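You operate a simulated robot arm through the tools that you are given. There is no shell and no other tool.

Carry out the task below with a simulated two-armed robot. There is one attempt and no reset: what you move stays moved.

## Task
Pick up the white canister that says "39" from the white table behind line 3 with one hand, pass it to the other hand and put it on the white ledge. Set down upright: white canister.

The check looks at the end state, three seconds after you hand in, the way a careful person would. Anything else that was tipped, shoved, dropped, spilled or broken makes it a failure.

## Robot
Two 7-joint arms with two-finger parallel grippers on one trunk, on a base that moves. Base frame: it is fixed to the floor where the robot stands at the start and does not move with it; the origin is under the middle of the robot, x ahead of it, y to its left, z up. Readings come in m, degrees, newtons and seconds.
The left shoulder is at the start at [0.05, 0.168, 1.082], the right one opposite. With the tool pointing down near the work surface each hand reaches from about 0.18 to 0.66 m from the robot's upright axis, wherever it stands, measured 20 degrees to its own side. Places, roughly: white canister [-2, 0, 1]; white ledge (22x78 cm) [-4.06, -0.88, 1.36]. Payload 1.57 kg a hand.
The TCP of each hand is the grasp point between the finger pads, 0.03 m short of the fingertips. In the tool frame z runs along the fingers and y along their closing line. The gripper opens to 0.08 m. The fingers are 0.017 m wide and 0.012 m thick; the gripper's body (0.04 by 0.082 m) begins 0.08 m behind the TCP.
Orientation is that of the tool frame in the base frame, as a unit quaternion [x, y, z, w]. With the fingers straight down and closing along the base's y, the tool's x points along the base's -x, its y along +y and its z along -z.

## Interface
- The arms move only by the tool arm_command. It takes "left_commands", "right_commands" or both (then of equal length, played together; a hand with none holds still); each is a list of rows, each a list of 3 entries, a list of its own where there are three numbers: the shift along the tool's x, y, z in m, then the turn, a rotation vector about the tool's x, y, z in degrees, then the gripper command, from -1 (shut) to 1 (fully open), values between in proportion. In form: [[[tx, ty, tz], [ax, ay, az], hand], ...]. A call has 1 to 20 rows; each row is the pose to reach, as a shift and turn from the pose commanded when the call began, along the tool's axes at that moment. Rows are played at 5 a second. More than 0.05 m and 8.6 degrees between two rows, or a gripper value outside its range, and nothing of the call is played. Where a pose cannot be reached the arm comes as near as it can. A force on the tool above 40 N (or 10 N above the force at the start of the call, whichever is more), or a blocked arm, ends the call early, and 0.2 s more pass. Each finger travels about 0.045 m/s and halts on what it meets, pressing with about 28 N; the grip force reading is that of the motor and also rises with nothing between the fingers. The clock runs only during rows and for 0.2 s after the last one: add rows that repeat a pose to give the fingers time. The reply holds the time, the measured pose of the TCP, the force on the tool along the base axes, the opening and the grip force, in the units named above and with some noise, with the torque about the TCP (base axes, N m) and any sound that the robot's microphone picked up.
- Cameras (640 x 400 px; columns grow to the right, rows downward): "scene" is now at [0.1288, -0.0179, 1.2961]; the picture's right is [-0.17, -0.99, 0.00], its down [-0.53, 0.09, -0.84] and it looks along [0.83, -0.14, -0.54] (base axes); focal length 284 px, centre (320, 200). "left" rides on the left gripper at [0.072, 0.007, -0.122] in its tool frame; the picture's right is [-0.09, 1.00, 0.00], its down [-0.84, -0.08, -0.54] and it looks along [-0.54, -0.05, 0.84] (tool axes); focal length 238 px, centre (320, 200). "right" rides on the right gripper at [0.072, -0.007, -0.122] in its tool frame; the picture's right is [0.09, 1.00, 0.00], its down [-0.84, 0.08, -0.54] and it looks along [-0.54, 0.05, 0.84] (tool axes); focal length 238 px, centre (320, 200). There is no depth. A picture from a camera that has moved, and an enlarged one, comes with that camera's place and axes in the base frame and with its lens.
- get_image(camera): a new picture of that camera. The clock stands still meanwhile.
- lift_body(by): slides the trunk up (or, below 0, down) by that many m; the arms and the scene camera ride with it, the base frame stays. It gives what a move gives, with no picture.
- roll_base(legs): drives the robot by 1 to 6 legs, each [ahead, left, turn to the left] in m, m and degrees, along the robot's own axes; the way and the turn of a leg run together, so that a leg with both is an arc; at most 1.5 m and 180 degrees a leg. The arms and the cameras ride along, it lands a little off, and it stops where it bumps. It gives what a move gives.
- pan_tilt(pan, tilt): turns the head with the scene camera to pan (to the left, within 80 degrees either way) and tilt (down, from -29 to 69), counted from straight ahead of the robot. It gives what a move gives.
- close_up(camera, box): a new picture of the part [left, top, right, bottom] of that camera's present view, enlarged. The clock stands still meanwhile.
- job_done(): hands the job in; it is judged then, once.

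Places have to be worked out from the pictures, the camera data and where the tool is seen. Open the grippers and draw the arms clear of the work before you hand the job in, unless the task says otherwise.

The tools are called after ">>>" as name(argument=value, ...) on one line, values as JSON. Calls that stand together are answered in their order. arm_command: Moves the arms, as the interface text tells. Its arguments: {"type":"object","properties":{"left_commands":{"type":"array","items":{"type":"array"}},"right_commands":{"type":"array","items":{"type":"array"}}},"required":[]} The other tools are called the same way: lift_body (by) moves the trunk up or down; roll_base (legs) drives the base; pan_tilt (pan, tilt) turns the head that bears the scene camera; get_image (camera) takes a picture; close_up (camera, box) takes an enlarged picture of a part of a camera's view; job_done () hands the job in.

At the start:

```text
clock: 0.0
left_eef_pos: [0.4805, 0.1499, 1.1236]
left_tcp_rot: [-0.001, 1.0, 0.001, 0.0]
left_wrist_force: [0.8, -0.5, 0.4]
left_ft_torque: [0.01, -0.04, -0.02]
left_grip_width: 0.08
left_grip_force: 0.1
right_eef_pos: [0.3825, -0.1506, 1.1493]
right_tcp_rot: [0.0, 1.0, 0.0, 0.001]
right_wrist_force: [-0.6, -0.3, 0.1]
right_ft_torque: [0.03, 0.0, 0.02]
right_grip_width: 0.08
right_grip_force: 0.1
trunk travel left (down, up): [-0.25, 0.193]
robot x, y, heading: [0.0008, 0.0041, 0.0]
head pan, tilt (commanded): [-9.8, 32.8]
```

scene: 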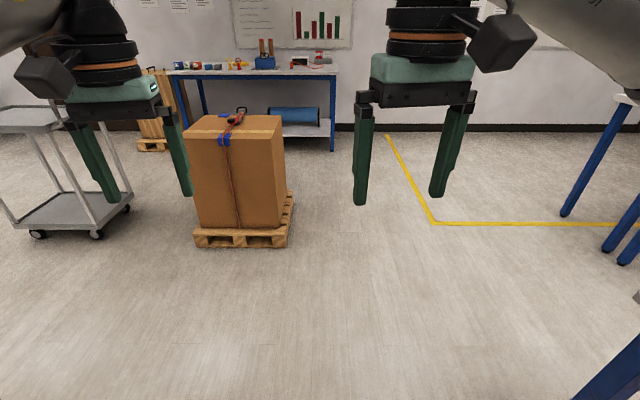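
right: 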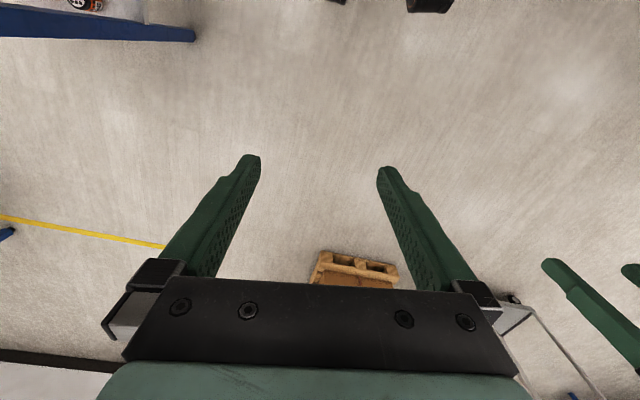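
left: 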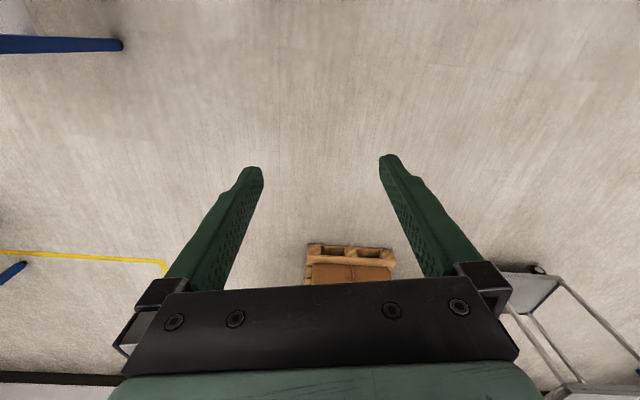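

The canister is said to be about 2 m behind me, so I first look to both sides with the head to see what is around before turning the base.

>>> pan_tilt(pan=80, tilt=25)

>>> get_image(camera="scene")

>>> pan_tilt(pan=-80, tilt=25)

>>> get_image(camera="scene")

```text
clock: 1.6
left_eef_pos: [0.4786, 0.1487, 1.1224]
left_tcp_rot: [-0.001, 1.0, 0.0, 0.0]
left_wrist_force: [-1.0, 1.0, 0.4]
left_ft_torque: [0.02, 0.0, -0.04]
left_grip_width: 0.0802
left_grip_force: 0.0
right_eef_pos: [0.3836, -0.149, 1.1484]
right_tcp_rot: [0.0, 1.0, 0.0, 0.0]
right_wrist_force: [0.6, 0.2, -0.2]
right_ft_torque: [0.01, 0.02, -0.02]
right_grip_width: 0.0801
right_grip_force: 0.0
trunk travel left (down, up): [-0.25, 0.193]
robot x, y, heading: [0.0046, -0.0021, 0.0]
head pan, tilt (commanded): [80.0, 25.0]
```

```text
taken
camera scene: at [0.0569, 0.088, 1.3084], right [0.98, -0.17, 0.0], down [-0.07, -0.42, -0.91], along [0.16, 0.89, -0.42], focal length 284 px, centre (320, 200)
```

scene: 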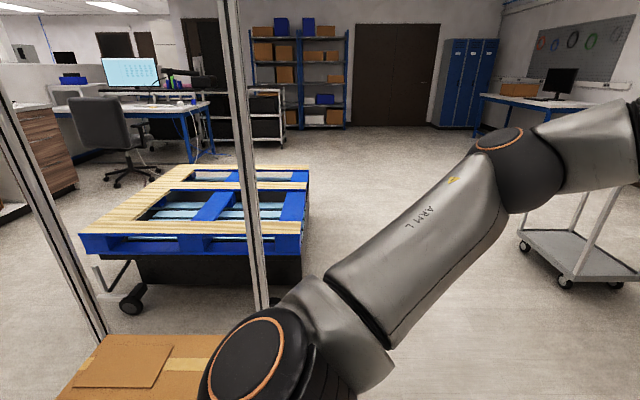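

```text
clock: 4.1
left_eef_pos: [0.481, 0.1491, 1.1223]
left_tcp_rot: [-0.001, 1.0, 0.0, 0.0]
left_wrist_force: [0.9, -0.3, 0.0]
left_ft_torque: [0.01, -0.01, -0.02]
left_grip_width: 0.0799
left_grip_force: 0.1
right_eef_pos: [0.3816, -0.1495, 1.1487]
right_tcp_rot: [0.0, 1.0, 0.0, -0.001]
right_wrist_force: [0.0, -0.4, -0.4]
right_ft_torque: [-0.01, -0.03, 0.0]
right_grip_width: 0.08
right_grip_force: 0.0
trunk travel left (down, up): [-0.25, 0.193]
robot x, y, heading: [-0.0001, 0.0, -0.0]
head pan, tilt (commanded): [-80.0, 25.0]
```

```text
taken
camera scene: at [0.0569, -0.0934, 1.3084], right [-0.98, -0.17, 0.0], down [-0.07, 0.42, -0.91], along [0.16, -0.89, -0.42], focal length 284 px, centre (320, 200)
```

scene: 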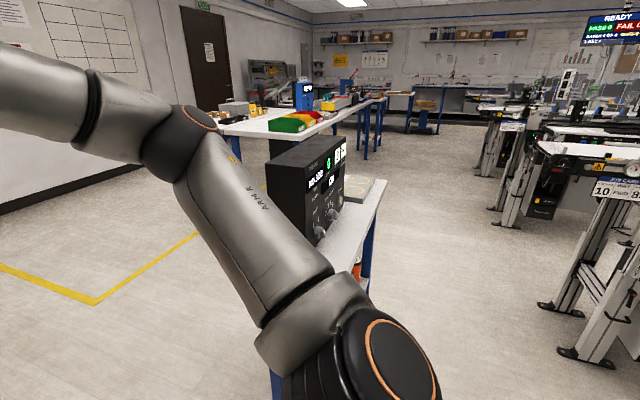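

There is a table close on my right and a post with a carton close on my left. I look further down on both sides to measure how much room I have to turn.

>>> pan_tilt(pan=-80, tilt=60)

>>> get_image(camera="scene")

>>> pan_tilt(pan=80, tilt=60)

>>> get_image(camera="scene")

>>> pan_tilt(pan=45, tilt=40)

>>> get_image(camera="scene")

>>> pan_tilt(pan=-45, tilt=40)

>>> get_image(camera="scene")

```text
clock: 5.1
left_eef_pos: [0.4802, 0.1485, 1.1233]
left_tcp_rot: [-0.001, 1.0, 0.0, -0.001]
left_wrist_force: [-0.3, 0.1, -0.3]
left_ft_torque: [0.03, -0.02, -0.02]
left_grip_width: 0.0799
left_grip_force: 0.0
right_eef_pos: [0.3824, -0.1502, 1.1489]
right_tcp_rot: [0.0, 1.0, 0.0, -0.001]
right_wrist_force: [0.6, 0.6, -0.2]
right_ft_torque: [-0.02, 0.02, 0.0]
right_grip_width: 0.0801
right_grip_force: 0.2
trunk travel left (down, up): [-0.25, 0.193]
robot x, y, heading: [-0.0014, -0.0008, -0.2]
head pan, tilt (commanded): [-80.0, 60.0]
```

```text
taken
camera scene: at [0.0525, -0.0684, 1.2584], right [-0.98, -0.17, 0.0], down [-0.15, 0.85, -0.5], along [0.09, -0.49, -0.87], focal length 284 px, centre (320, 200)
```

scene: 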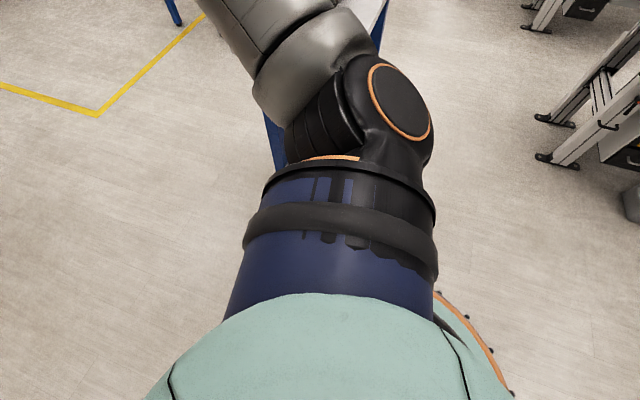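

```text
clock: 7.6
left_eef_pos: [0.48, 0.1498, 1.1217]
left_tcp_rot: [-0.001, 1.0, 0.0, 0.0]
left_wrist_force: [-0.3, -0.4, -0.2]
left_ft_torque: [0.01, 0.01, -0.01]
left_grip_width: 0.08
left_grip_force: 0.1
right_eef_pos: [0.3817, -0.1499, 1.1489]
right_tcp_rot: [0.001, 1.0, 0.0, 0.0]
right_wrist_force: [0.4, 0.7, 0.6]
right_ft_torque: [0.01, 0.0, 0.03]
right_grip_width: 0.08
right_grip_force: 0.0
trunk travel left (down, up): [-0.25, 0.193]
robot x, y, heading: [0.0025, -0.0008, 0.2]
head pan, tilt (commanded): [80.0, 60.0]
```

```text
taken
camera scene: at [0.0525, 0.0629, 1.2584], right [0.98, -0.17, 0.0], down [-0.15, -0.85, -0.5], along [0.09, 0.49, -0.87], focal length 284 px, centre (320, 200)
```

scene: 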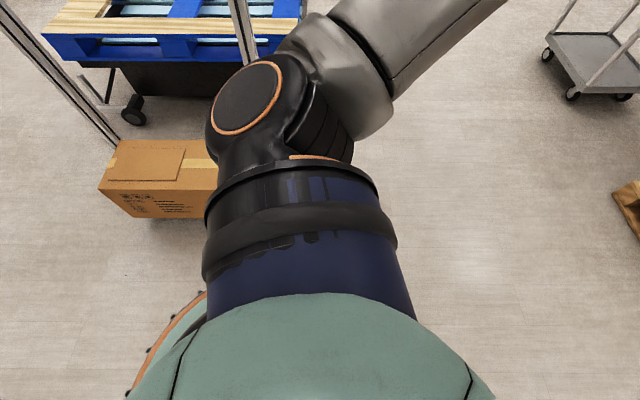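

```text
clock: 8.6
left_eef_pos: [0.4803, 0.1476, 1.1232]
left_tcp_rot: [-0.001, 1.0, 0.0, 0.0]
left_wrist_force: [0.4, 0.4, -0.2]
left_ft_torque: [0.01, -0.01, -0.01]
left_grip_width: 0.0799
left_grip_force: 0.0
right_eef_pos: [0.3818, -0.1506, 1.149]
right_tcp_rot: [0.0, 1.0, -0.001, 0.001]
right_wrist_force: [0.4, 0.1, -0.6]
right_ft_torque: [0.0, 0.0, -0.03]
right_grip_width: 0.0802
right_grip_force: 0.0
trunk travel left (down, up): [-0.25, 0.193]
robot x, y, heading: [-0.0002, -0.0014, -0.1]
head pan, tilt (commanded): [45.0, 40.0]
```

```text
taken
camera scene: at [0.101, 0.0574, 1.2851], right [0.71, -0.71, 0.0], down [-0.45, -0.46, -0.77], along [0.54, 0.54, -0.64], focal length 284 px, centre (320, 200)
```

scene: 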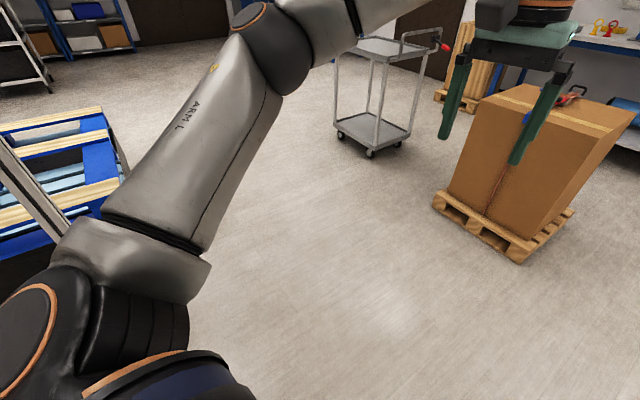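

```text
clock: 10.2
left_eef_pos: [0.48, 0.1489, 1.1239]
left_tcp_rot: [-0.001, 1.0, 0.0, 0.0]
left_wrist_force: [-0.1, 0.0, 0.6]
left_ft_torque: [0.0, -0.01, 0.02]
left_grip_width: 0.0802
left_grip_force: 0.0
right_eef_pos: [0.3816, -0.1502, 1.1491]
right_tcp_rot: [0.001, 1.0, -0.001, 0.0]
right_wrist_force: [0.6, 0.0, -0.1]
right_ft_torque: [-0.01, -0.03, -0.01]
right_grip_width: 0.0802
right_grip_force: 0.0
trunk travel left (down, up): [-0.25, 0.193]
robot x, y, heading: [-0.0009, -0.0009, -0.0]
head pan, tilt (commanded): [-45.0, 40.0]
```

```text
taken
camera scene: at [0.101, -0.0628, 1.2851], right [-0.71, -0.71, 0.0], down [-0.45, 0.45, -0.77], along [0.54, -0.54, -0.64], focal length 284 px, centre (320, 200)
```

scene: 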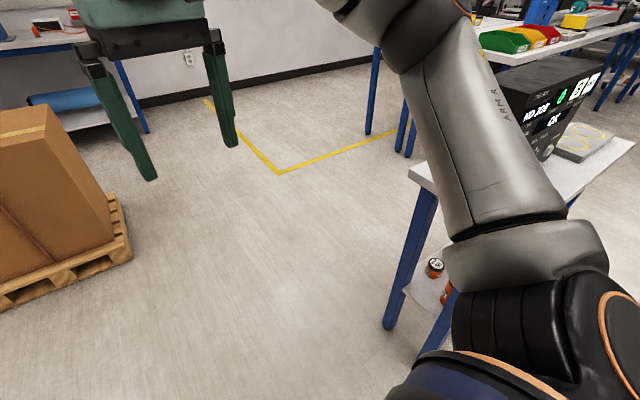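

The table on the right has its near edge around y = -0.72 (top about z 0.78) and the carton on the left starts around y = 0.75, so a turn in place with hands at 0.5 m radius is clear. I turn left 60 degrees and look backwards with the head.

>>> roll_base(legs=[[0, 0, 60]])

>>> pan_tilt(pan=80, tilt=25)

>>> get_image(camera="scene")

```text
clock: 13.3
left_eef_pos: [0.1172, 0.4895, 1.1225]
left_tcp_rot: [-0.495, 0.869, 0.0, 0.0]
left_wrist_force: [0.8, -0.2, -0.5]
left_ft_torque: [0.01, -0.03, 0.01]
left_grip_width: 0.08
left_grip_force: 0.1
right_eef_pos: [0.3238, 0.2518, 1.1488]
right_tcp_rot: [-0.495, 0.869, 0.0, 0.001]
right_wrist_force: [-0.3, 0.9, 0.2]
right_ft_torque: [-0.02, 0.01, 0.03]
right_grip_width: 0.08
right_grip_force: 0.1
trunk travel left (down, up): [-0.25, 0.193]
robot x, y, heading: [0.0002, 0.0013, 59.4]
head pan, tilt (commanded): [-45.0, 40.0]
```

```text
clock: 15.3
left_eef_pos: [0.1166, 0.4879, 1.1224]
left_tcp_rot: [-0.495, 0.869, 0.0, 0.0]
left_wrist_force: [0.9, 0.2, 0.2]
left_ft_torque: [-0.04, 0.0, 0.01]
left_grip_width: 0.0802
left_grip_force: 0.1
right_eef_pos: [0.3247, 0.2523, 1.1496]
right_tcp_rot: [-0.494, 0.869, 0.0, 0.0]
right_wrist_force: [-0.5, -0.5, -0.1]
right_ft_torque: [-0.01, 0.01, -0.02]
right_grip_width: 0.0801
right_grip_force: 0.0
trunk travel left (down, up): [-0.25, 0.193]
robot x, y, heading: [0.0046, -0.0016, 59.2]
head pan, tilt (commanded): [80.0, 25.0]
```

```text
taken
camera scene: at [-0.0485, 0.0918, 1.3084], right [0.65, 0.76, 0.0], down [0.32, -0.28, -0.91], along [-0.69, 0.59, -0.42], focal length 284 px, centre (320, 200)
```

scene: 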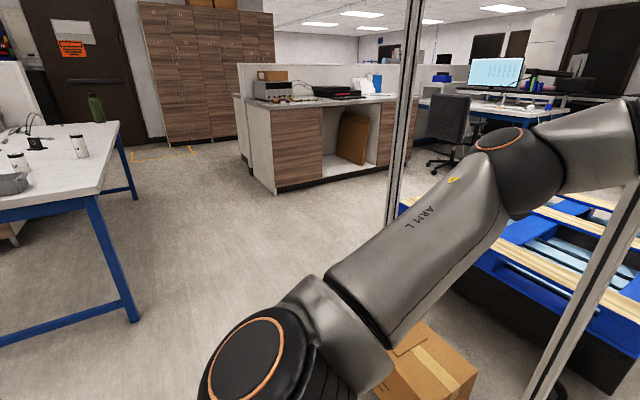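

I see a white table with small white canisters on it to the left rear. I zoom in to read the labels.

>>> close_up(camera="scene", box=[0, 80, 160, 220])

```text
2.86 times, centred on (80, 150) of scene
camera zoom: at [-0.0485, 0.0918, 1.3084], right [0.65, 0.76, 0.0], down [0.32, -0.28, -0.91], along [-0.69, 0.59, -0.42], focal length 811 px, centre (1006, 343)
```

zoom: 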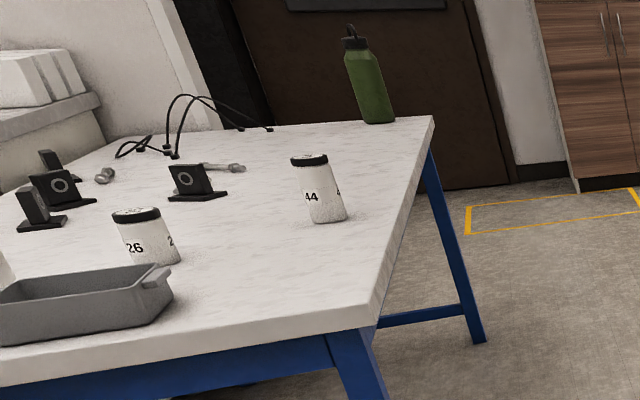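

Canisters "44" and "26" are on this table, with more out of view to the left. I turn another 60 degrees left and look at the whole table.

>>> roll_base(legs=[[0, 0, 60]])

>>> pan_tilt(pan=50, tilt=20)

>>> get_image(camera="scene")

>>> pan_tilt(pan=80, tilt=10)

>>> get_image(camera="scene")

```text
clock: 18.3
left_eef_pos: [-0.3587, 0.3535, 1.1225]
left_tcp_rot: [0.858, -0.513, 0.0, 0.0]
left_wrist_force: [-0.1, 0.5, 0.3]
left_ft_torque: [0.0, 0.02, -0.02]
left_grip_width: 0.08
left_grip_force: 0.1
right_eef_pos: [-0.0487, 0.4078, 1.1491]
right_tcp_rot: [0.858, -0.514, 0.0, 0.001]
right_wrist_force: [0.0, 0.5, 0.5]
right_ft_torque: [-0.02, -0.04, 0.0]
right_grip_width: 0.0799
right_grip_force: 0.1
trunk travel left (down, up): [-0.25, 0.193]
robot x, y, heading: [-0.0017, -0.0003, 118.1]
head pan, tilt (commanded): [80.0, 25.0]
```

```text
clock: 19.3
left_eef_pos: [-0.3577, 0.3531, 1.1218]
left_tcp_rot: [0.858, -0.514, 0.001, -0.001]
left_wrist_force: [0.8, -0.1, 0.0]
left_ft_torque: [0.01, 0.03, 0.01]
left_grip_width: 0.0799
left_grip_force: 0.0
right_eef_pos: [-0.0485, 0.4072, 1.1483]
right_tcp_rot: [0.858, -0.514, 0.0, 0.0]
right_wrist_force: [0.4, -0.4, 0.3]
right_ft_torque: [0.0, 0.0, 0.0]
right_grip_width: 0.08
right_grip_force: 0.1
trunk travel left (down, up): [-0.25, 0.193]
robot x, y, heading: [-0.0018, 0.0007, 118.3]
head pan, tilt (commanded): [50.0, 20.0]
```

```text
taken
camera scene: at [-0.1091, 0.0517, 1.3165], right [0.21, 0.98, 0.0], down [0.33, -0.07, -0.94], along [-0.92, 0.19, -0.34], focal length 284 px, centre (320, 200)
```

scene: 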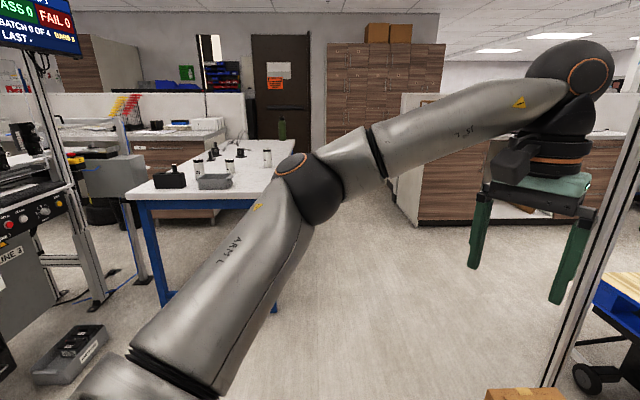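

```text
clock: 20.2
left_eef_pos: [-0.357, 0.3528, 1.1227]
left_tcp_rot: [0.858, -0.514, 0.0, 0.001]
left_wrist_force: [-0.1, -0.2, 0.2]
left_ft_torque: [0.01, 0.0, 0.02]
left_grip_width: 0.08
left_grip_force: 0.0
right_eef_pos: [-0.0489, 0.4081, 1.1499]
right_tcp_rot: [0.858, -0.514, -0.001, 0.0]
right_wrist_force: [1.0, -0.6, 0.7]
right_ft_torque: [-0.04, -0.02, 0.01]
right_grip_width: 0.0798
right_grip_force: 0.0
trunk travel left (down, up): [-0.25, 0.193]
robot x, y, heading: [-0.0038, -0.0011, 118.2]
head pan, tilt (commanded): [80.0, 10.0]
```

```text
taken
camera scene: at [-0.1063, 0.0037, 1.3328], right [-0.31, 0.95, 0.0], down [0.17, 0.05, -0.98], along [-0.94, -0.31, -0.17], focal length 284 px, centre (320, 200)
```

scene: 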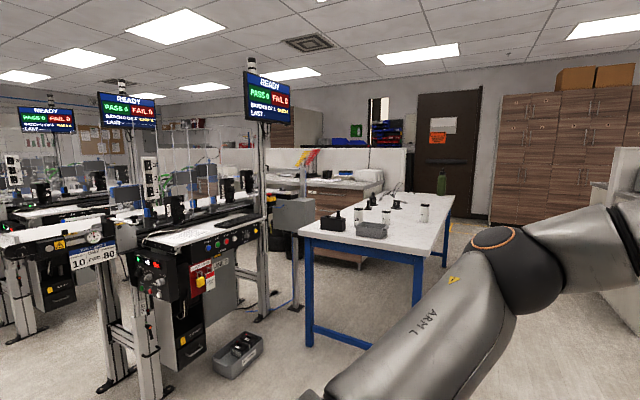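

The "LINE 3" machine stands left of the white table, so this is the right table. I zoom in on the objects on it.

>>> close_up(camera="scene", box=[290, 150, 470, 262])

>>> close_up(camera="scene", box=[220, 80, 420, 205])

```text
3.56 times, centred on (380, 206) of scene
camera zoom: at [-0.1063, 0.0037, 1.3328], right [-0.31, 0.95, 0.0], down [0.17, 0.05, -0.98], along [-0.94, -0.31, -0.17], focal length 1009 px, centre (107, 179)
```

zoom: 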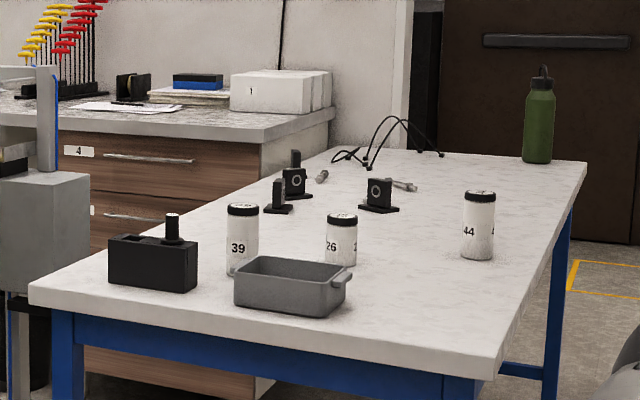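

```text
3.20 times, centred on (320, 142) of scene
camera zoom: at [-0.1063, 0.0037, 1.3328], right [-0.31, 0.95, 0.0], down [0.17, 0.05, -0.98], along [-0.94, -0.31, -0.17], focal length 908 px, centre (320, 384)
```

zoom: 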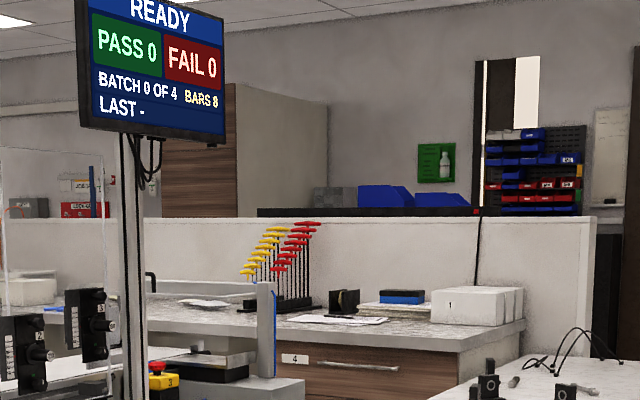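

Canister "39" stands behind the grey bin at roughly [-2.0, -0.34], table top near z 0.82, table turned about 10 degrees. Next I need to find the ledge, so I turn to face that way and raise the trunk for a view from above.

>>> roll_base(legs=[[0, 0, 62]])

>>> lift_body(by=0.19)

>>> pan_tilt(pan=10, tilt=10)

>>> get_image(camera="scene")

```text
clock: 23.3
left_eef_pos: [-0.4811, -0.1484, 1.1232]
left_tcp_rot: [1.0, -0.001, 0.0, 0.001]
left_wrist_force: [0.2, 0.3, 0.1]
left_ft_torque: [0.0, 0.02, -0.01]
left_grip_width: 0.0799
left_grip_force: 0.0
right_eef_pos: [-0.3822, 0.151, 1.1487]
right_tcp_rot: [1.0, -0.001, 0.0, 0.001]
right_wrist_force: [0.1, 0.4, -0.4]
right_ft_torque: [-0.01, -0.05, 0.0]
right_grip_width: 0.08
right_grip_force: 0.1
trunk travel left (down, up): [-0.25, 0.193]
robot x, y, heading: [-0.0013, -0.0003, 179.8]
head pan, tilt (commanded): [80.0, 10.0]
```

```text
clock: 25.4
left_eef_pos: [-0.4809, -0.1477, 1.3122]
left_tcp_rot: [1.0, -0.001, 0.0, 0.0]
left_wrist_force: [0.4, -0.3, 0.2]
left_ft_torque: [0.0, 0.0, 0.0]
left_grip_width: 0.0799
left_grip_force: 0.1
right_eef_pos: [-0.383, 0.1504, 1.3391]
right_tcp_rot: [1.0, -0.001, 0.0, 0.0]
right_wrist_force: [-0.1, 0.3, 0.7]
right_ft_torque: [-0.02, 0.03, 0.02]
right_grip_width: 0.08
right_grip_force: 0.0
trunk travel left (down, up): [-0.44, 0.003]
robot x, y, heading: [0.0022, -0.0008, 180.0]
head pan, tilt (commanded): [80.0, 10.0]
```

```text
clock: 26.8
left_eef_pos: [-0.4802, -0.1459, 1.3128]
left_tcp_rot: [1.0, -0.001, 0.0, 0.0]
left_wrist_force: [-0.4, 0.2, -0.1]
left_ft_torque: [-0.04, -0.04, -0.01]
left_grip_width: 0.0801
left_grip_force: 0.1
right_eef_pos: [-0.3829, 0.1503, 1.3378]
right_tcp_rot: [1.0, -0.001, 0.001, -0.001]
right_wrist_force: [0.7, 0.0, -0.5]
right_ft_torque: [-0.01, -0.01, -0.01]
right_grip_width: 0.0799
right_grip_force: 0.0
trunk travel left (down, up): [-0.44, 0.003]
robot x, y, heading: [0.0001, 0.0028, 179.9]
head pan, tilt (commanded): [10.0, 10.0]
```

```text
taken
camera scene: at [-0.1307, -0.0186, 1.5228], right [-0.17, 0.98, 0.0], down [0.17, 0.03, -0.98], along [-0.97, -0.17, -0.17], focal length 284 px, centre (320, 200)
```

scene: 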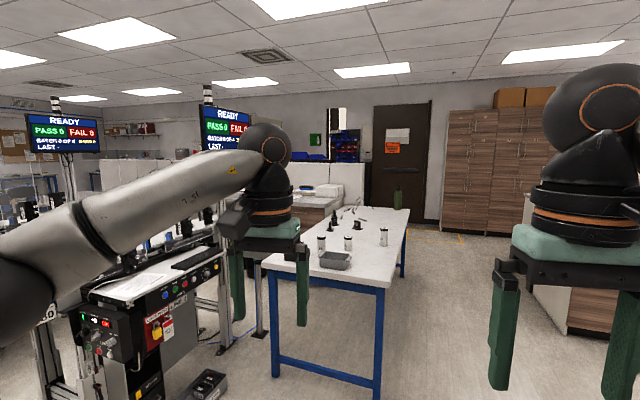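

The ledge should appear around pixel (307, 162). I zoom in there.

>>> close_up(camera="scene", box=[250, 110, 410, 210])

>>> close_up(camera="scene", box=[240, 190, 440, 400])

```text
4.00 times, centred on (330, 160) of scene
camera zoom: at [-0.1307, -0.0186, 1.5228], right [-0.17, 0.98, 0.0], down [0.17, 0.03, -0.98], along [-0.97, -0.17, -0.17], focal length 1135 px, centre (280, 360)
```

zoom: 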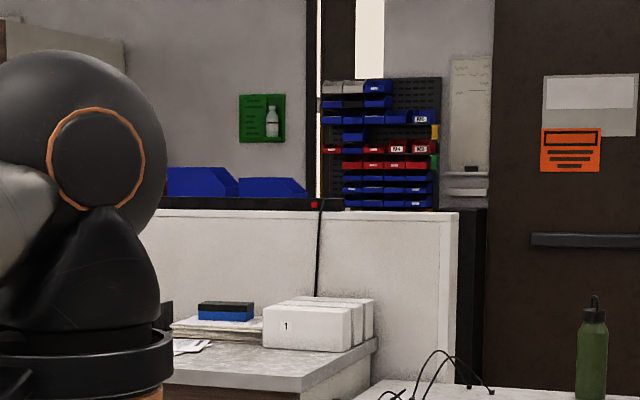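

```text
1.90 times, centred on (340, 295) of scene
camera zoom: at [-0.1307, -0.0186, 1.5228], right [-0.17, 0.98, 0.0], down [0.17, 0.03, -0.98], along [-0.97, -0.17, -0.17], focal length 540 px, centre (282, 19)
```

zoom: 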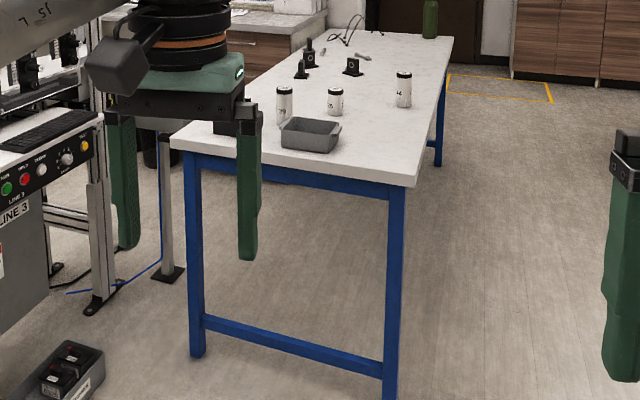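

The coordinates fit the top of the white partition behind the counter. Before driving, I look down to both front sides to measure clearances to the carton and to see my own base.

>>> pan_tilt(pan=-60, tilt=35)

>>> get_image(camera="scene")

>>> pan_tilt(pan=0, tilt=69)

>>> get_image(camera="scene")

```text
clock: 28.2
left_eef_pos: [-0.4796, -0.1474, 1.3119]
left_tcp_rot: [1.0, 0.0, 0.0, 0.0]
left_wrist_force: [0.7, -0.1, -1.6]
left_ft_torque: [0.0, 0.0, -0.02]
left_grip_width: 0.08
left_grip_force: 0.0
right_eef_pos: [-0.3819, 0.1504, 1.3389]
right_tcp_rot: [1.0, -0.001, 0.0, 0.0]
right_wrist_force: [-0.5, -0.1, 0.1]
right_ft_torque: [0.0, 0.0, -0.01]
right_grip_width: 0.0801
right_grip_force: 0.1
trunk travel left (down, up): [-0.44, 0.003]
robot x, y, heading: [-0.0018, 0.0013, 180.1]
head pan, tilt (commanded): [-60.0, 35.0]
```

```text
taken
camera scene: at [-0.083, 0.0737, 1.4827], right [0.87, 0.5, 0.0], down [0.29, -0.5, -0.82], along [-0.41, 0.71, -0.57], focal length 284 px, centre (320, 200)
```

scene: 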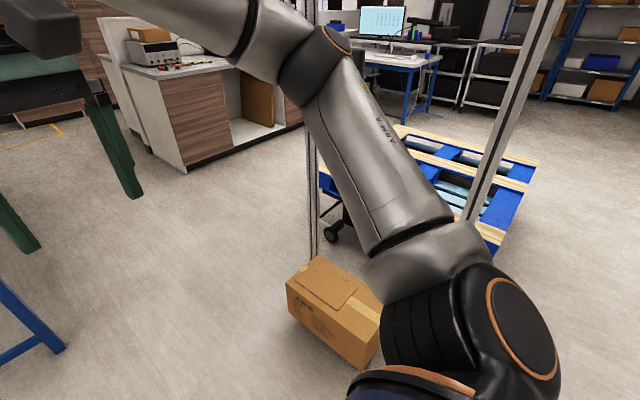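

```text
clock: 29.5
left_eef_pos: [-0.4798, -0.1476, 1.3129]
left_tcp_rot: [1.0, -0.001, 0.0, 0.0]
left_wrist_force: [1.0, 0.0, -0.5]
left_ft_torque: [0.01, 0.01, 0.02]
left_grip_width: 0.0803
left_grip_force: 0.1
right_eef_pos: [-0.3812, 0.1505, 1.3384]
right_tcp_rot: [1.0, -0.001, 0.0, 0.0]
right_wrist_force: [0.0, 0.0, -0.9]
right_ft_torque: [0.03, -0.02, 0.02]
right_grip_width: 0.0799
right_grip_force: 0.1
trunk travel left (down, up): [-0.44, 0.003]
robot x, y, heading: [-0.0033, 0.0, 180.1]
head pan, tilt (commanded): [0.0, 68.8]
```

```text
taken
camera scene: at [-0.095, -0.0025, 1.439], right [0.0, 1.0, 0.0], down [0.93, 0.0, -0.36], along [-0.36, 0.0, -0.93], focal length 284 px, centre (320, 200)
```

scene: 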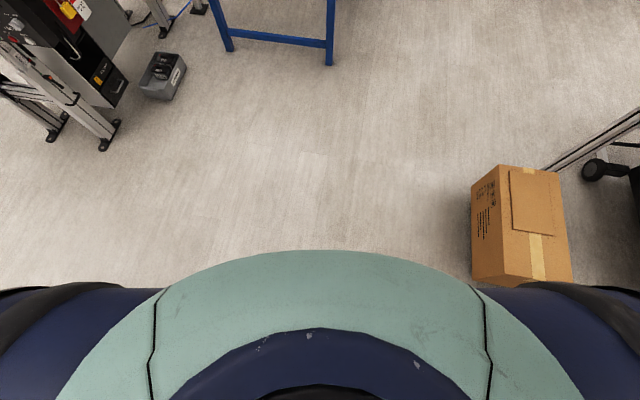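

The carton occupies about x -0.28..-0.68, y 0.76..1.1, and the table's front legs stand at (-1.75,-0.62) and (-1.62,0.06). I drive around the right side of the table with the arms kept high to get a good look at the ledge first.

>>> roll_base(legs=[[0.75, 0, 0], [0.5, -0.75, 0], [1.0, -0.15, 0]])

>>> pan_tilt(pan=35, tilt=15)

>>> get_image(camera="scene")

>>> pan_tilt(pan=-20, tilt=20)

>>> get_image(camera="scene")

```text
clock: 44.9
left_eef_pos: [-2.6676, 0.7853, 1.3125]
left_tcp_rot: [1.0, -0.002, 0.0, 0.0]
left_wrist_force: [-0.7, 1.0, -0.1]
left_ft_torque: [0.0, -0.02, -0.02]
left_grip_width: 0.0797
left_grip_force: 0.0
right_eef_pos: [-2.5682, 1.0828, 1.3396]
right_tcp_rot: [1.0, -0.002, 0.0, 0.0]
right_wrist_force: [-0.7, -0.2, 1.2]
right_ft_torque: [0.02, -0.02, 0.0]
right_grip_width: 0.08
right_grip_force: 0.1
trunk travel left (down, up): [-0.44, 0.003]
robot x, y, heading: [-2.1874, 0.9317, 179.7]
head pan, tilt (commanded): [0.0, 68.8]
```

```text
clock: 46.1
left_eef_pos: [-2.667, 0.7846, 1.3121]
left_tcp_rot: [1.0, -0.003, 0.0, 0.0]
left_wrist_force: [0.0, -0.7, -0.2]
left_ft_torque: [-0.01, 0.01, -0.03]
left_grip_width: 0.0802
left_grip_force: 0.0
right_eef_pos: [-2.5667, 1.0823, 1.3387]
right_tcp_rot: [1.0, -0.003, 0.0, 0.0]
right_wrist_force: [0.1, 0.1, 0.3]
right_ft_torque: [0.02, -0.01, -0.01]
right_grip_width: 0.0798
right_grip_force: 0.1
trunk travel left (down, up): [-0.44, 0.003]
robot x, y, heading: [-2.1883, 0.9311, 179.5]
head pan, tilt (commanded): [35.0, 15.0]
```

```text
taken
camera scene: at [-2.3026, 0.8751, 1.5146], right [-0.57, 0.82, 0.0], down [0.21, 0.15, -0.97], along [-0.79, -0.55, -0.26], focal length 284 px, centre (320, 200)
```

scene: 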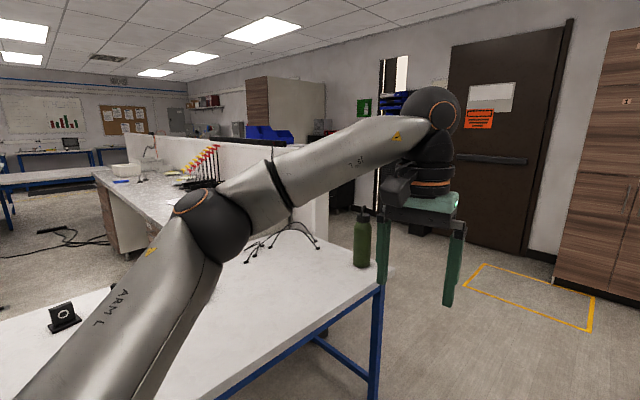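

```text
clock: 47.3
left_eef_pos: [-2.6669, 0.7857, 1.3122]
left_tcp_rot: [1.0, -0.002, -0.001, 0.0]
left_wrist_force: [0.4, -0.2, -0.8]
left_ft_torque: [0.0, 0.01, 0.02]
left_grip_width: 0.0797
left_grip_force: 0.0
right_eef_pos: [-2.5679, 1.0829, 1.3387]
right_tcp_rot: [1.0, -0.002, -0.001, 0.0]
right_wrist_force: [-0.3, 0.6, 1.2]
right_ft_torque: [-0.02, -0.02, 0.0]
right_grip_width: 0.0801
right_grip_force: 0.1
trunk travel left (down, up): [-0.44, 0.003]
robot x, y, heading: [-2.186, 0.9317, 179.9]
head pan, tilt (commanded): [-20.0, 20.0]
```

```text
taken
camera scene: at [-2.3132, 0.9606, 1.5065], right [0.35, 0.94, 0.0], down [0.32, -0.12, -0.94], along [-0.88, 0.33, -0.34], focal length 284 px, centre (320, 200)
```

scene: 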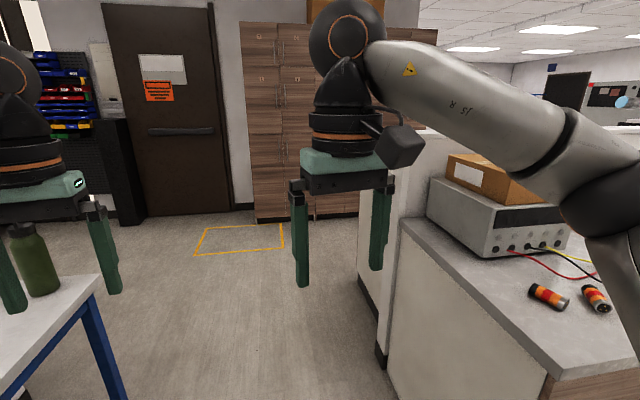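

I zoom in on the partition top near where the ledge is expected, pixel (268, 143).

>>> pan_tilt(pan=35, tilt=15)

>>> close_up(camera="scene", box=[90, 100, 290, 225])

>>> close_up(camera="scene", box=[230, 90, 390, 190])

```text
clock: 48.6
left_eef_pos: [-2.667, 0.784, 1.3125]
left_tcp_rot: [1.0, -0.003, 0.001, 0.001]
left_wrist_force: [-0.1, -0.6, 0.2]
left_ft_torque: [0.01, 0.0, 0.01]
left_grip_width: 0.0798
left_grip_force: 0.0
right_eef_pos: [-2.5681, 1.083, 1.3386]
right_tcp_rot: [1.0, -0.002, 0.0, 0.0]
right_wrist_force: [-0.3, -0.5, -0.3]
right_ft_torque: [0.0, 0.05, -0.03]
right_grip_width: 0.0801
right_grip_force: 0.0
trunk travel left (down, up): [-0.44, 0.003]
robot x, y, heading: [-2.1841, 0.9321, 179.5]
head pan, tilt (commanded): [35.0, 15.0]
```

```text
3.20 times, centred on (190, 162) of scene
camera zoom: at [-2.3027, 0.8752, 1.5147], right [-0.57, 0.82, 0.0], down [0.21, 0.15, -0.97], along [-0.79, -0.55, -0.26], focal length 908 px, centre (736, 320)
```

zoom: 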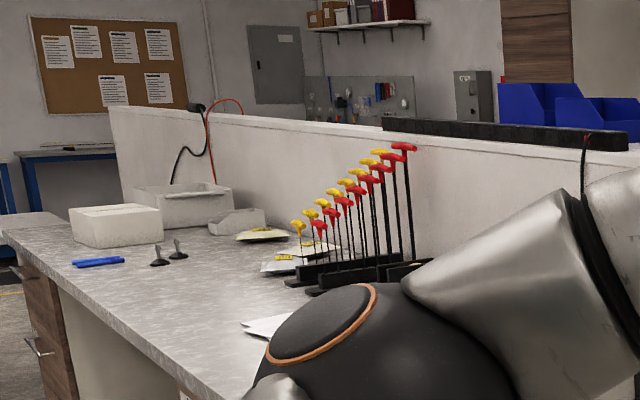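

```text
4.00 times, centred on (310, 140) of scene
camera zoom: at [-2.3027, 0.8752, 1.5147], right [-0.57, 0.82, 0.0], down [0.21, 0.15, -0.97], along [-0.79, -0.55, -0.26], focal length 1135 px, centre (360, 440)
```

zoom: 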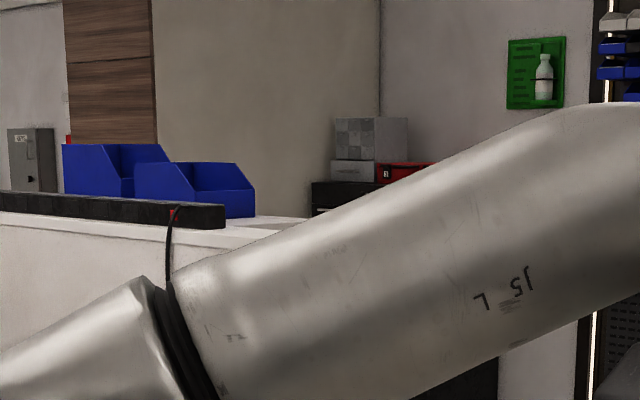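

The partition top carries a black power strip and there seem to be blue bins behind it; I need a view from past the table end. I drive further along the corridor (table corner at (-3.57,0.45), desk at y > 1.7) and then look to the left.

>>> roll_base(legs=[[1.2, -0.15, 0], [0.7, 0, 0]])

>>> pan_tilt(pan=75, tilt=15)

>>> get_image(camera="scene")

>>> pan_tilt(pan=30, tilt=25)

>>> get_image(camera="scene")

```text
clock: 58.0
left_eef_pos: [-4.546, 0.9502, 1.3122]
left_tcp_rot: [1.0, -0.005, 0.0, 0.0]
left_wrist_force: [-0.5, -0.4, -0.1]
left_ft_torque: [-0.01, -0.01, -0.01]
left_grip_width: 0.0799
left_grip_force: 0.1
right_eef_pos: [-4.4456, 1.2488, 1.3389]
right_tcp_rot: [1.0, -0.005, -0.001, 0.001]
right_wrist_force: [0.0, 0.2, 0.2]
right_ft_torque: [-0.03, 0.01, -0.03]
right_grip_width: 0.08
right_grip_force: 0.0
trunk travel left (down, up): [-0.44, 0.003]
robot x, y, heading: [-4.0644, 1.0959, 179.4]
head pan, tilt (commanded): [35.0, 15.0]
```

```text
clock: 59.1
left_eef_pos: [-4.5449, 0.9505, 1.3124]
left_tcp_rot: [1.0, -0.005, 0.0, 0.0]
left_wrist_force: [-0.7, 0.8, -0.7]
left_ft_torque: [0.0, -0.02, -0.01]
left_grip_width: 0.0801
left_grip_force: 0.1
right_eef_pos: [-4.444, 1.2484, 1.3391]
right_tcp_rot: [1.0, -0.005, -0.001, 0.0]
right_wrist_force: [-0.6, -0.1, 0.2]
right_ft_torque: [0.06, -0.02, -0.02]
right_grip_width: 0.0801
right_grip_force: 0.0
trunk travel left (down, up): [-0.44, 0.003]
robot x, y, heading: [-4.0627, 1.0977, 179.2]
head pan, tilt (commanded): [75.0, 15.0]
```

```text
taken
camera scene: at [-4.1281, 1.0024, 1.5147], right [-0.96, 0.27, 0.0], down [0.07, 0.25, -0.97], along [-0.26, -0.93, -0.26], focal length 284 px, centre (320, 200)
```

scene: 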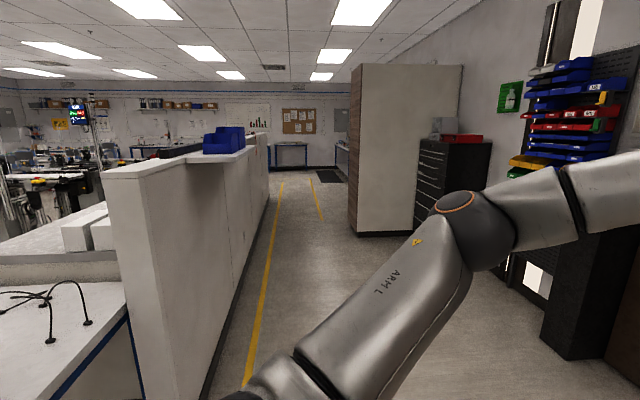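

```text
clock: 60.2
left_eef_pos: [-4.5457, 0.9511, 1.3125]
left_tcp_rot: [1.0, -0.005, 0.0, 0.0]
left_wrist_force: [0.3, -0.7, -0.4]
left_ft_torque: [-0.02, -0.01, -0.02]
left_grip_width: 0.08
left_grip_force: 0.1
right_eef_pos: [-4.4433, 1.2481, 1.3398]
right_tcp_rot: [1.0, -0.005, 0.0, 0.0]
right_wrist_force: [0.1, -0.7, -1.2]
right_ft_torque: [0.0, 0.0, -0.01]
right_grip_width: 0.08
right_grip_force: 0.0
trunk travel left (down, up): [-0.44, 0.003]
robot x, y, heading: [-4.0613, 1.0942, 179.5]
head pan, tilt (commanded): [30.0, 25.0]
```

```text
taken
camera scene: at [-4.1832, 1.0471, 1.4985], right [-0.49, 0.87, 0.0], down [0.37, 0.21, -0.91], along [-0.79, -0.45, -0.42], focal length 284 px, centre (320, 200)
```

scene: 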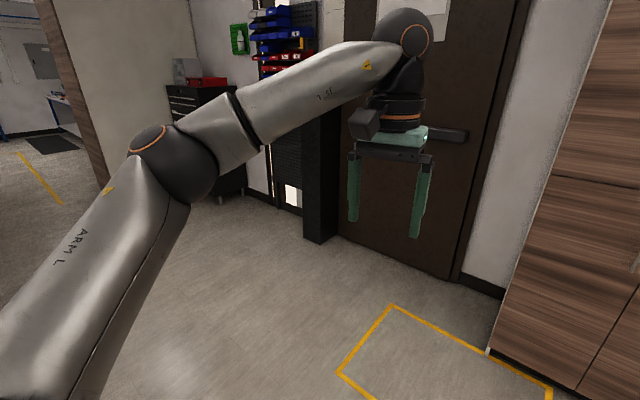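

Now the layout is clear: behind the partition there is a free aisle, and a white shelf with blue bins sits on top of the partition. I zoom in on it.

>>> pan_tilt(pan=75, tilt=15)

>>> close_up(camera="scene", box=[100, 100, 300, 225])

```text
clock: 61.4
left_eef_pos: [-4.5455, 0.951, 1.3137]
left_tcp_rot: [1.0, -0.004, -0.001, -0.001]
left_wrist_force: [-0.2, -0.8, -0.8]
left_ft_torque: [-0.02, 0.04, -0.02]
left_grip_width: 0.0801
left_grip_force: 0.0
right_eef_pos: [-4.445, 1.2491, 1.3401]
right_tcp_rot: [1.0, -0.006, 0.001, 0.0]
right_wrist_force: [0.3, -0.3, 1.2]
right_ft_torque: [-0.01, -0.02, 0.01]
right_grip_width: 0.0801
right_grip_force: 0.0
trunk travel left (down, up): [-0.44, 0.003]
robot x, y, heading: [-4.0647, 1.0973, 179.4]
head pan, tilt (commanded): [75.0, 15.0]
```

```text
3.20 times, centred on (200, 162) of scene
camera zoom: at [-4.1281, 1.0024, 1.5147], right [-0.96, 0.27, 0.0], down [0.07, 0.25, -0.97], along [-0.26, -0.93, -0.26], focal length 908 px, centre (704, 320)
```

zoom: 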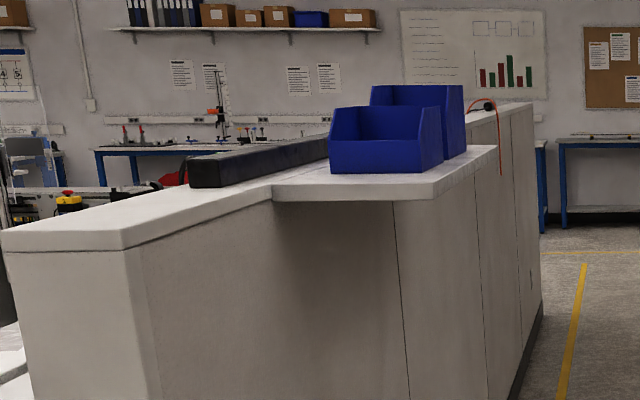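

The ledge is a white shelf on the aisle side of the partition, near corner about (-4.1,-0.35), running along azimuth ~260°, with blue bins starting ~0.2 m from its near end. I drive into the aisle for one close look before fetching the canister.

>>> roll_base(legs=[[0.7, 0, 0], [0, 0, 80], [0.75, 0, 0]])

>>> pan_tilt(pan=40, tilt=15)

>>> get_image(camera="scene")

```text
clock: 72.2
left_eef_pos: [-4.7952, -0.1265, 1.3123]
left_tcp_rot: [0.76, 0.65, 0.001, 0.0]
left_wrist_force: [0.0, -0.7, -0.1]
left_ft_torque: [-0.01, 0.02, -0.01]
left_grip_width: 0.0802
left_grip_force: 0.1
right_eef_pos: [-5.0752, 0.0147, 1.3393]
right_tcp_rot: [0.76, 0.65, 0.001, 0.0]
right_wrist_force: [0.4, -0.1, -0.4]
right_ft_torque: [0.02, 0.02, -0.01]
right_grip_width: 0.0798
right_grip_force: 0.1
trunk travel left (down, up): [-0.44, 0.003]
robot x, y, heading: [-4.8656, 0.3701, -99.1]
head pan, tilt (commanded): [75.0, 15.0]
```

```text
clock: 73.2
left_eef_pos: [-4.795, -0.1271, 1.3137]
left_tcp_rot: [0.761, 0.649, -0.001, 0.0]
left_wrist_force: [-0.1, 0.7, 0.5]
left_ft_torque: [-0.01, -0.02, 0.02]
left_grip_width: 0.0799
left_grip_force: 0.1
right_eef_pos: [-5.0739, 0.0143, 1.3404]
right_tcp_rot: [0.76, 0.65, 0.0, 0.0]
right_wrist_force: [-0.6, -0.7, 0.8]
right_ft_torque: [-0.03, 0.0, 0.02]
right_grip_width: 0.0801
right_grip_force: 0.1
trunk travel left (down, up): [-0.44, 0.003]
robot x, y, heading: [-4.8653, 0.3703, -98.7]
head pan, tilt (commanded): [40.0, 15.0]
```

```text
taken
camera scene: at [-4.8246, 0.2475, 1.5147], right [-0.86, -0.52, 0.0], down [-0.13, 0.22, -0.97], along [0.5, -0.83, -0.26], focal length 284 px, centre (320, 200)
```

scene: 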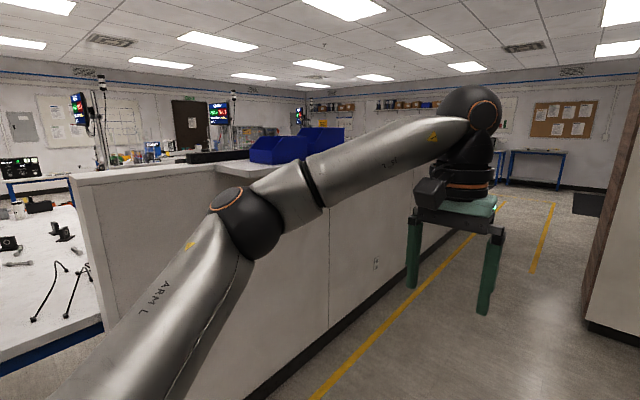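

I drive a bit further down the aisle and turn left to face the ledge, keeping about 0.85 m from it.

>>> roll_base(legs=[[0.7, -0.1, 0], [0, 0, 89]])

>>> pan_tilt(pan=0, tilt=20)

>>> get_image(camera="scene")

```text
clock: 81.0
left_eef_pos: [-4.5837, -0.2584, 1.3135]
left_tcp_rot: [0.08, 0.997, 0.0, 0.0]
left_wrist_force: [0.0, -1.4, 0.8]
left_ft_torque: [0.01, 0.02, 0.07]
left_grip_width: 0.0799
left_grip_force: 0.1
right_eef_pos: [-4.7269, -0.5372, 1.339]
right_tcp_rot: [0.08, 0.997, 0.0, 0.0]
right_wrist_force: [0.3, -0.2, -0.6]
right_ft_torque: [-0.02, 0.04, 0.0]
right_grip_width: 0.08
right_grip_force: 0.2
trunk travel left (down, up): [-0.44, 0.003]
robot x, y, heading: [-5.0793, -0.3277, -9.2]
head pan, tilt (commanded): [40.0, 15.0]
```

```text
clock: 82.1
left_eef_pos: [-4.583, -0.2575, 1.3121]
left_tcp_rot: [0.079, 0.997, -0.001, 0.0]
left_wrist_force: [-0.2, -0.4, -0.3]
left_ft_torque: [-0.01, -0.01, 0.02]
left_grip_width: 0.0801
left_grip_force: 0.0
right_eef_pos: [-4.7278, -0.5366, 1.3402]
right_tcp_rot: [0.081, 0.997, 0.0, 0.001]
right_wrist_force: [0.0, -0.1, 0.4]
right_ft_torque: [-0.01, 0.0, -0.02]
right_grip_width: 0.0797
right_grip_force: 0.1
trunk travel left (down, up): [-0.44, 0.003]
robot x, y, heading: [-5.0784, -0.328, -9.1]
head pan, tilt (commanded): [0.0, 20.0]
```

```text
taken
camera scene: at [-4.9487, -0.3518, 1.5065], right [-0.16, -0.99, 0.0], down [-0.34, 0.05, -0.94], along [0.93, -0.15, -0.34], focal length 284 px, centre (320, 200)
```

scene: 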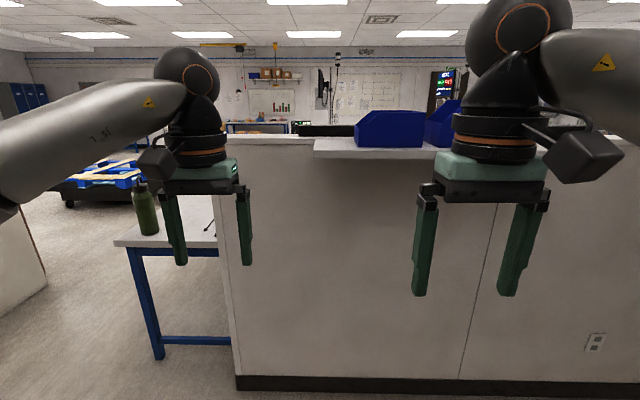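

>>> close_up(camera="scene", box=[280, 80, 460, 192])

>>> roll_base(legs=[[0, -0.45, 0]])

>>> get_image(camera="scene")

```text
3.56 times, centred on (370, 136) of scene
camera zoom: at [-4.9487, -0.3518, 1.5065], right [-0.16, -0.99, 0.0], down [-0.34, 0.05, -0.94], along [0.93, -0.15, -0.34], focal length 1009 px, centre (142, 428)
```

zoom: 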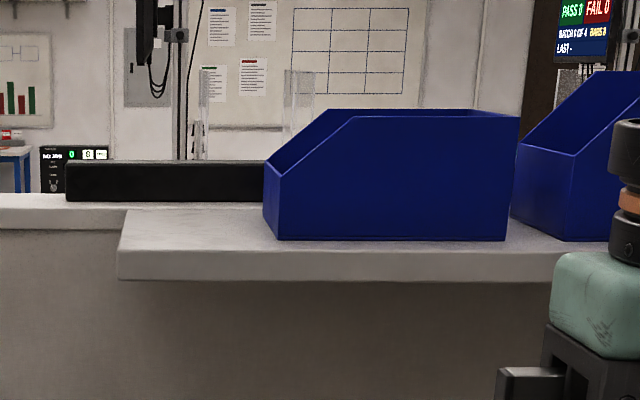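

```text
clock: 86.6
left_eef_pos: [-4.6556, -0.7, 1.313]
left_tcp_rot: [0.08, 0.997, -0.001, 0.0]
left_wrist_force: [-0.3, -0.2, 0.2]
left_ft_torque: [0.03, 0.0, -0.03]
left_grip_width: 0.0799
left_grip_force: 0.0
right_eef_pos: [-4.8004, -0.9788, 1.3393]
right_tcp_rot: [0.082, 0.997, -0.001, 0.0]
right_wrist_force: [0.4, -0.7, 0.0]
right_ft_torque: [-0.02, 0.01, -0.01]
right_grip_width: 0.0803
right_grip_force: 0.0
trunk travel left (down, up): [-0.44, 0.003]
robot x, y, heading: [-5.1553, -0.7664, -9.2]
head pan, tilt (commanded): [0.0, 20.0]
```

```text
taken
camera scene: at [-5.0209, -0.7939, 1.5065], right [-0.16, -0.99, 0.0], down [-0.34, 0.06, -0.94], along [0.93, -0.15, -0.34], focal length 284 px, centre (320, 200)
```

scene: 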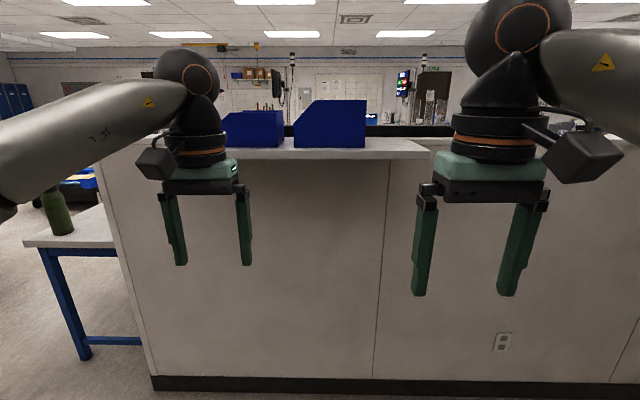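

The ledge's free spots: about 0.14 m at the north end and about 0.18 m at the south end beyond the bins. I zoom in on the south end to judge it.

>>> close_up(camera="scene", box=[270, 80, 450, 192])

```text
3.56 times, centred on (360, 136) of scene
camera zoom: at [-5.0209, -0.7939, 1.5065], right [-0.16, -0.99, 0.0], down [-0.34, 0.06, -0.94], along [0.93, -0.15, -0.34], focal length 1009 px, centre (178, 428)
```

zoom: 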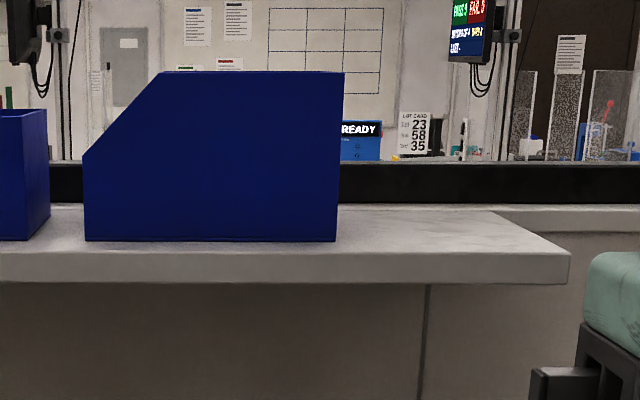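

The south end offers about 0.18 x 0.22 m of free shelf, with its middle about (-4.145,-1.17); I will place it there with the right hand, so the left hand should pick up. Now I drive back around to the front of the table, facing azimuth 170°.

>>> roll_base(legs=[[0, 0, 179.2], [0.027, -1.332, 0], [-0.849, -0.658, 0], [-1.388, -0.194, 0]])

>>> pan_tilt(pan=0, tilt=30)

```text
clock: 118.1
left_eef_pos: [-3.0723, 0.8799, 1.3126]
left_tcp_rot: [0.994, -0.105, 0.0, 0.0]
left_wrist_force: [0.9, -0.2, 0.0]
left_ft_torque: [-0.01, -0.02, 0.02]
left_grip_width: 0.0802
left_grip_force: 0.0
right_eef_pos: [-2.9137, 1.1494, 1.3403]
right_tcp_rot: [0.994, -0.107, 0.001, 0.0]
right_wrist_force: [0.1, -0.8, -0.6]
right_ft_torque: [0.01, 0.0, -0.01]
right_grip_width: 0.0798
right_grip_force: 0.1
trunk travel left (down, up): [-0.44, 0.003]
robot x, y, heading: [-2.5703, 0.9235, 167.7]
head pan, tilt (commanded): [0.0, 20.0]
```

```text
clock: 118.8
left_eef_pos: [-3.0737, 0.879, 1.3138]
left_tcp_rot: [0.994, -0.106, 0.0, 0.0]
left_wrist_force: [0.2, -0.3, -0.2]
left_ft_torque: [0.0, 0.0, -0.01]
left_grip_width: 0.0799
left_grip_force: 0.0
right_eef_pos: [-2.9147, 1.1491, 1.3399]
right_tcp_rot: [0.994, -0.107, 0.0, 0.0]
right_wrist_force: [-0.2, 0.1, -0.4]
right_ft_torque: [-0.03, 0.03, -0.04]
right_grip_width: 0.0802
right_grip_force: 0.0
trunk travel left (down, up): [-0.44, 0.003]
robot x, y, heading: [-2.5712, 0.9238, 167.4]
head pan, tilt (commanded): [0.0, 30.0]
```

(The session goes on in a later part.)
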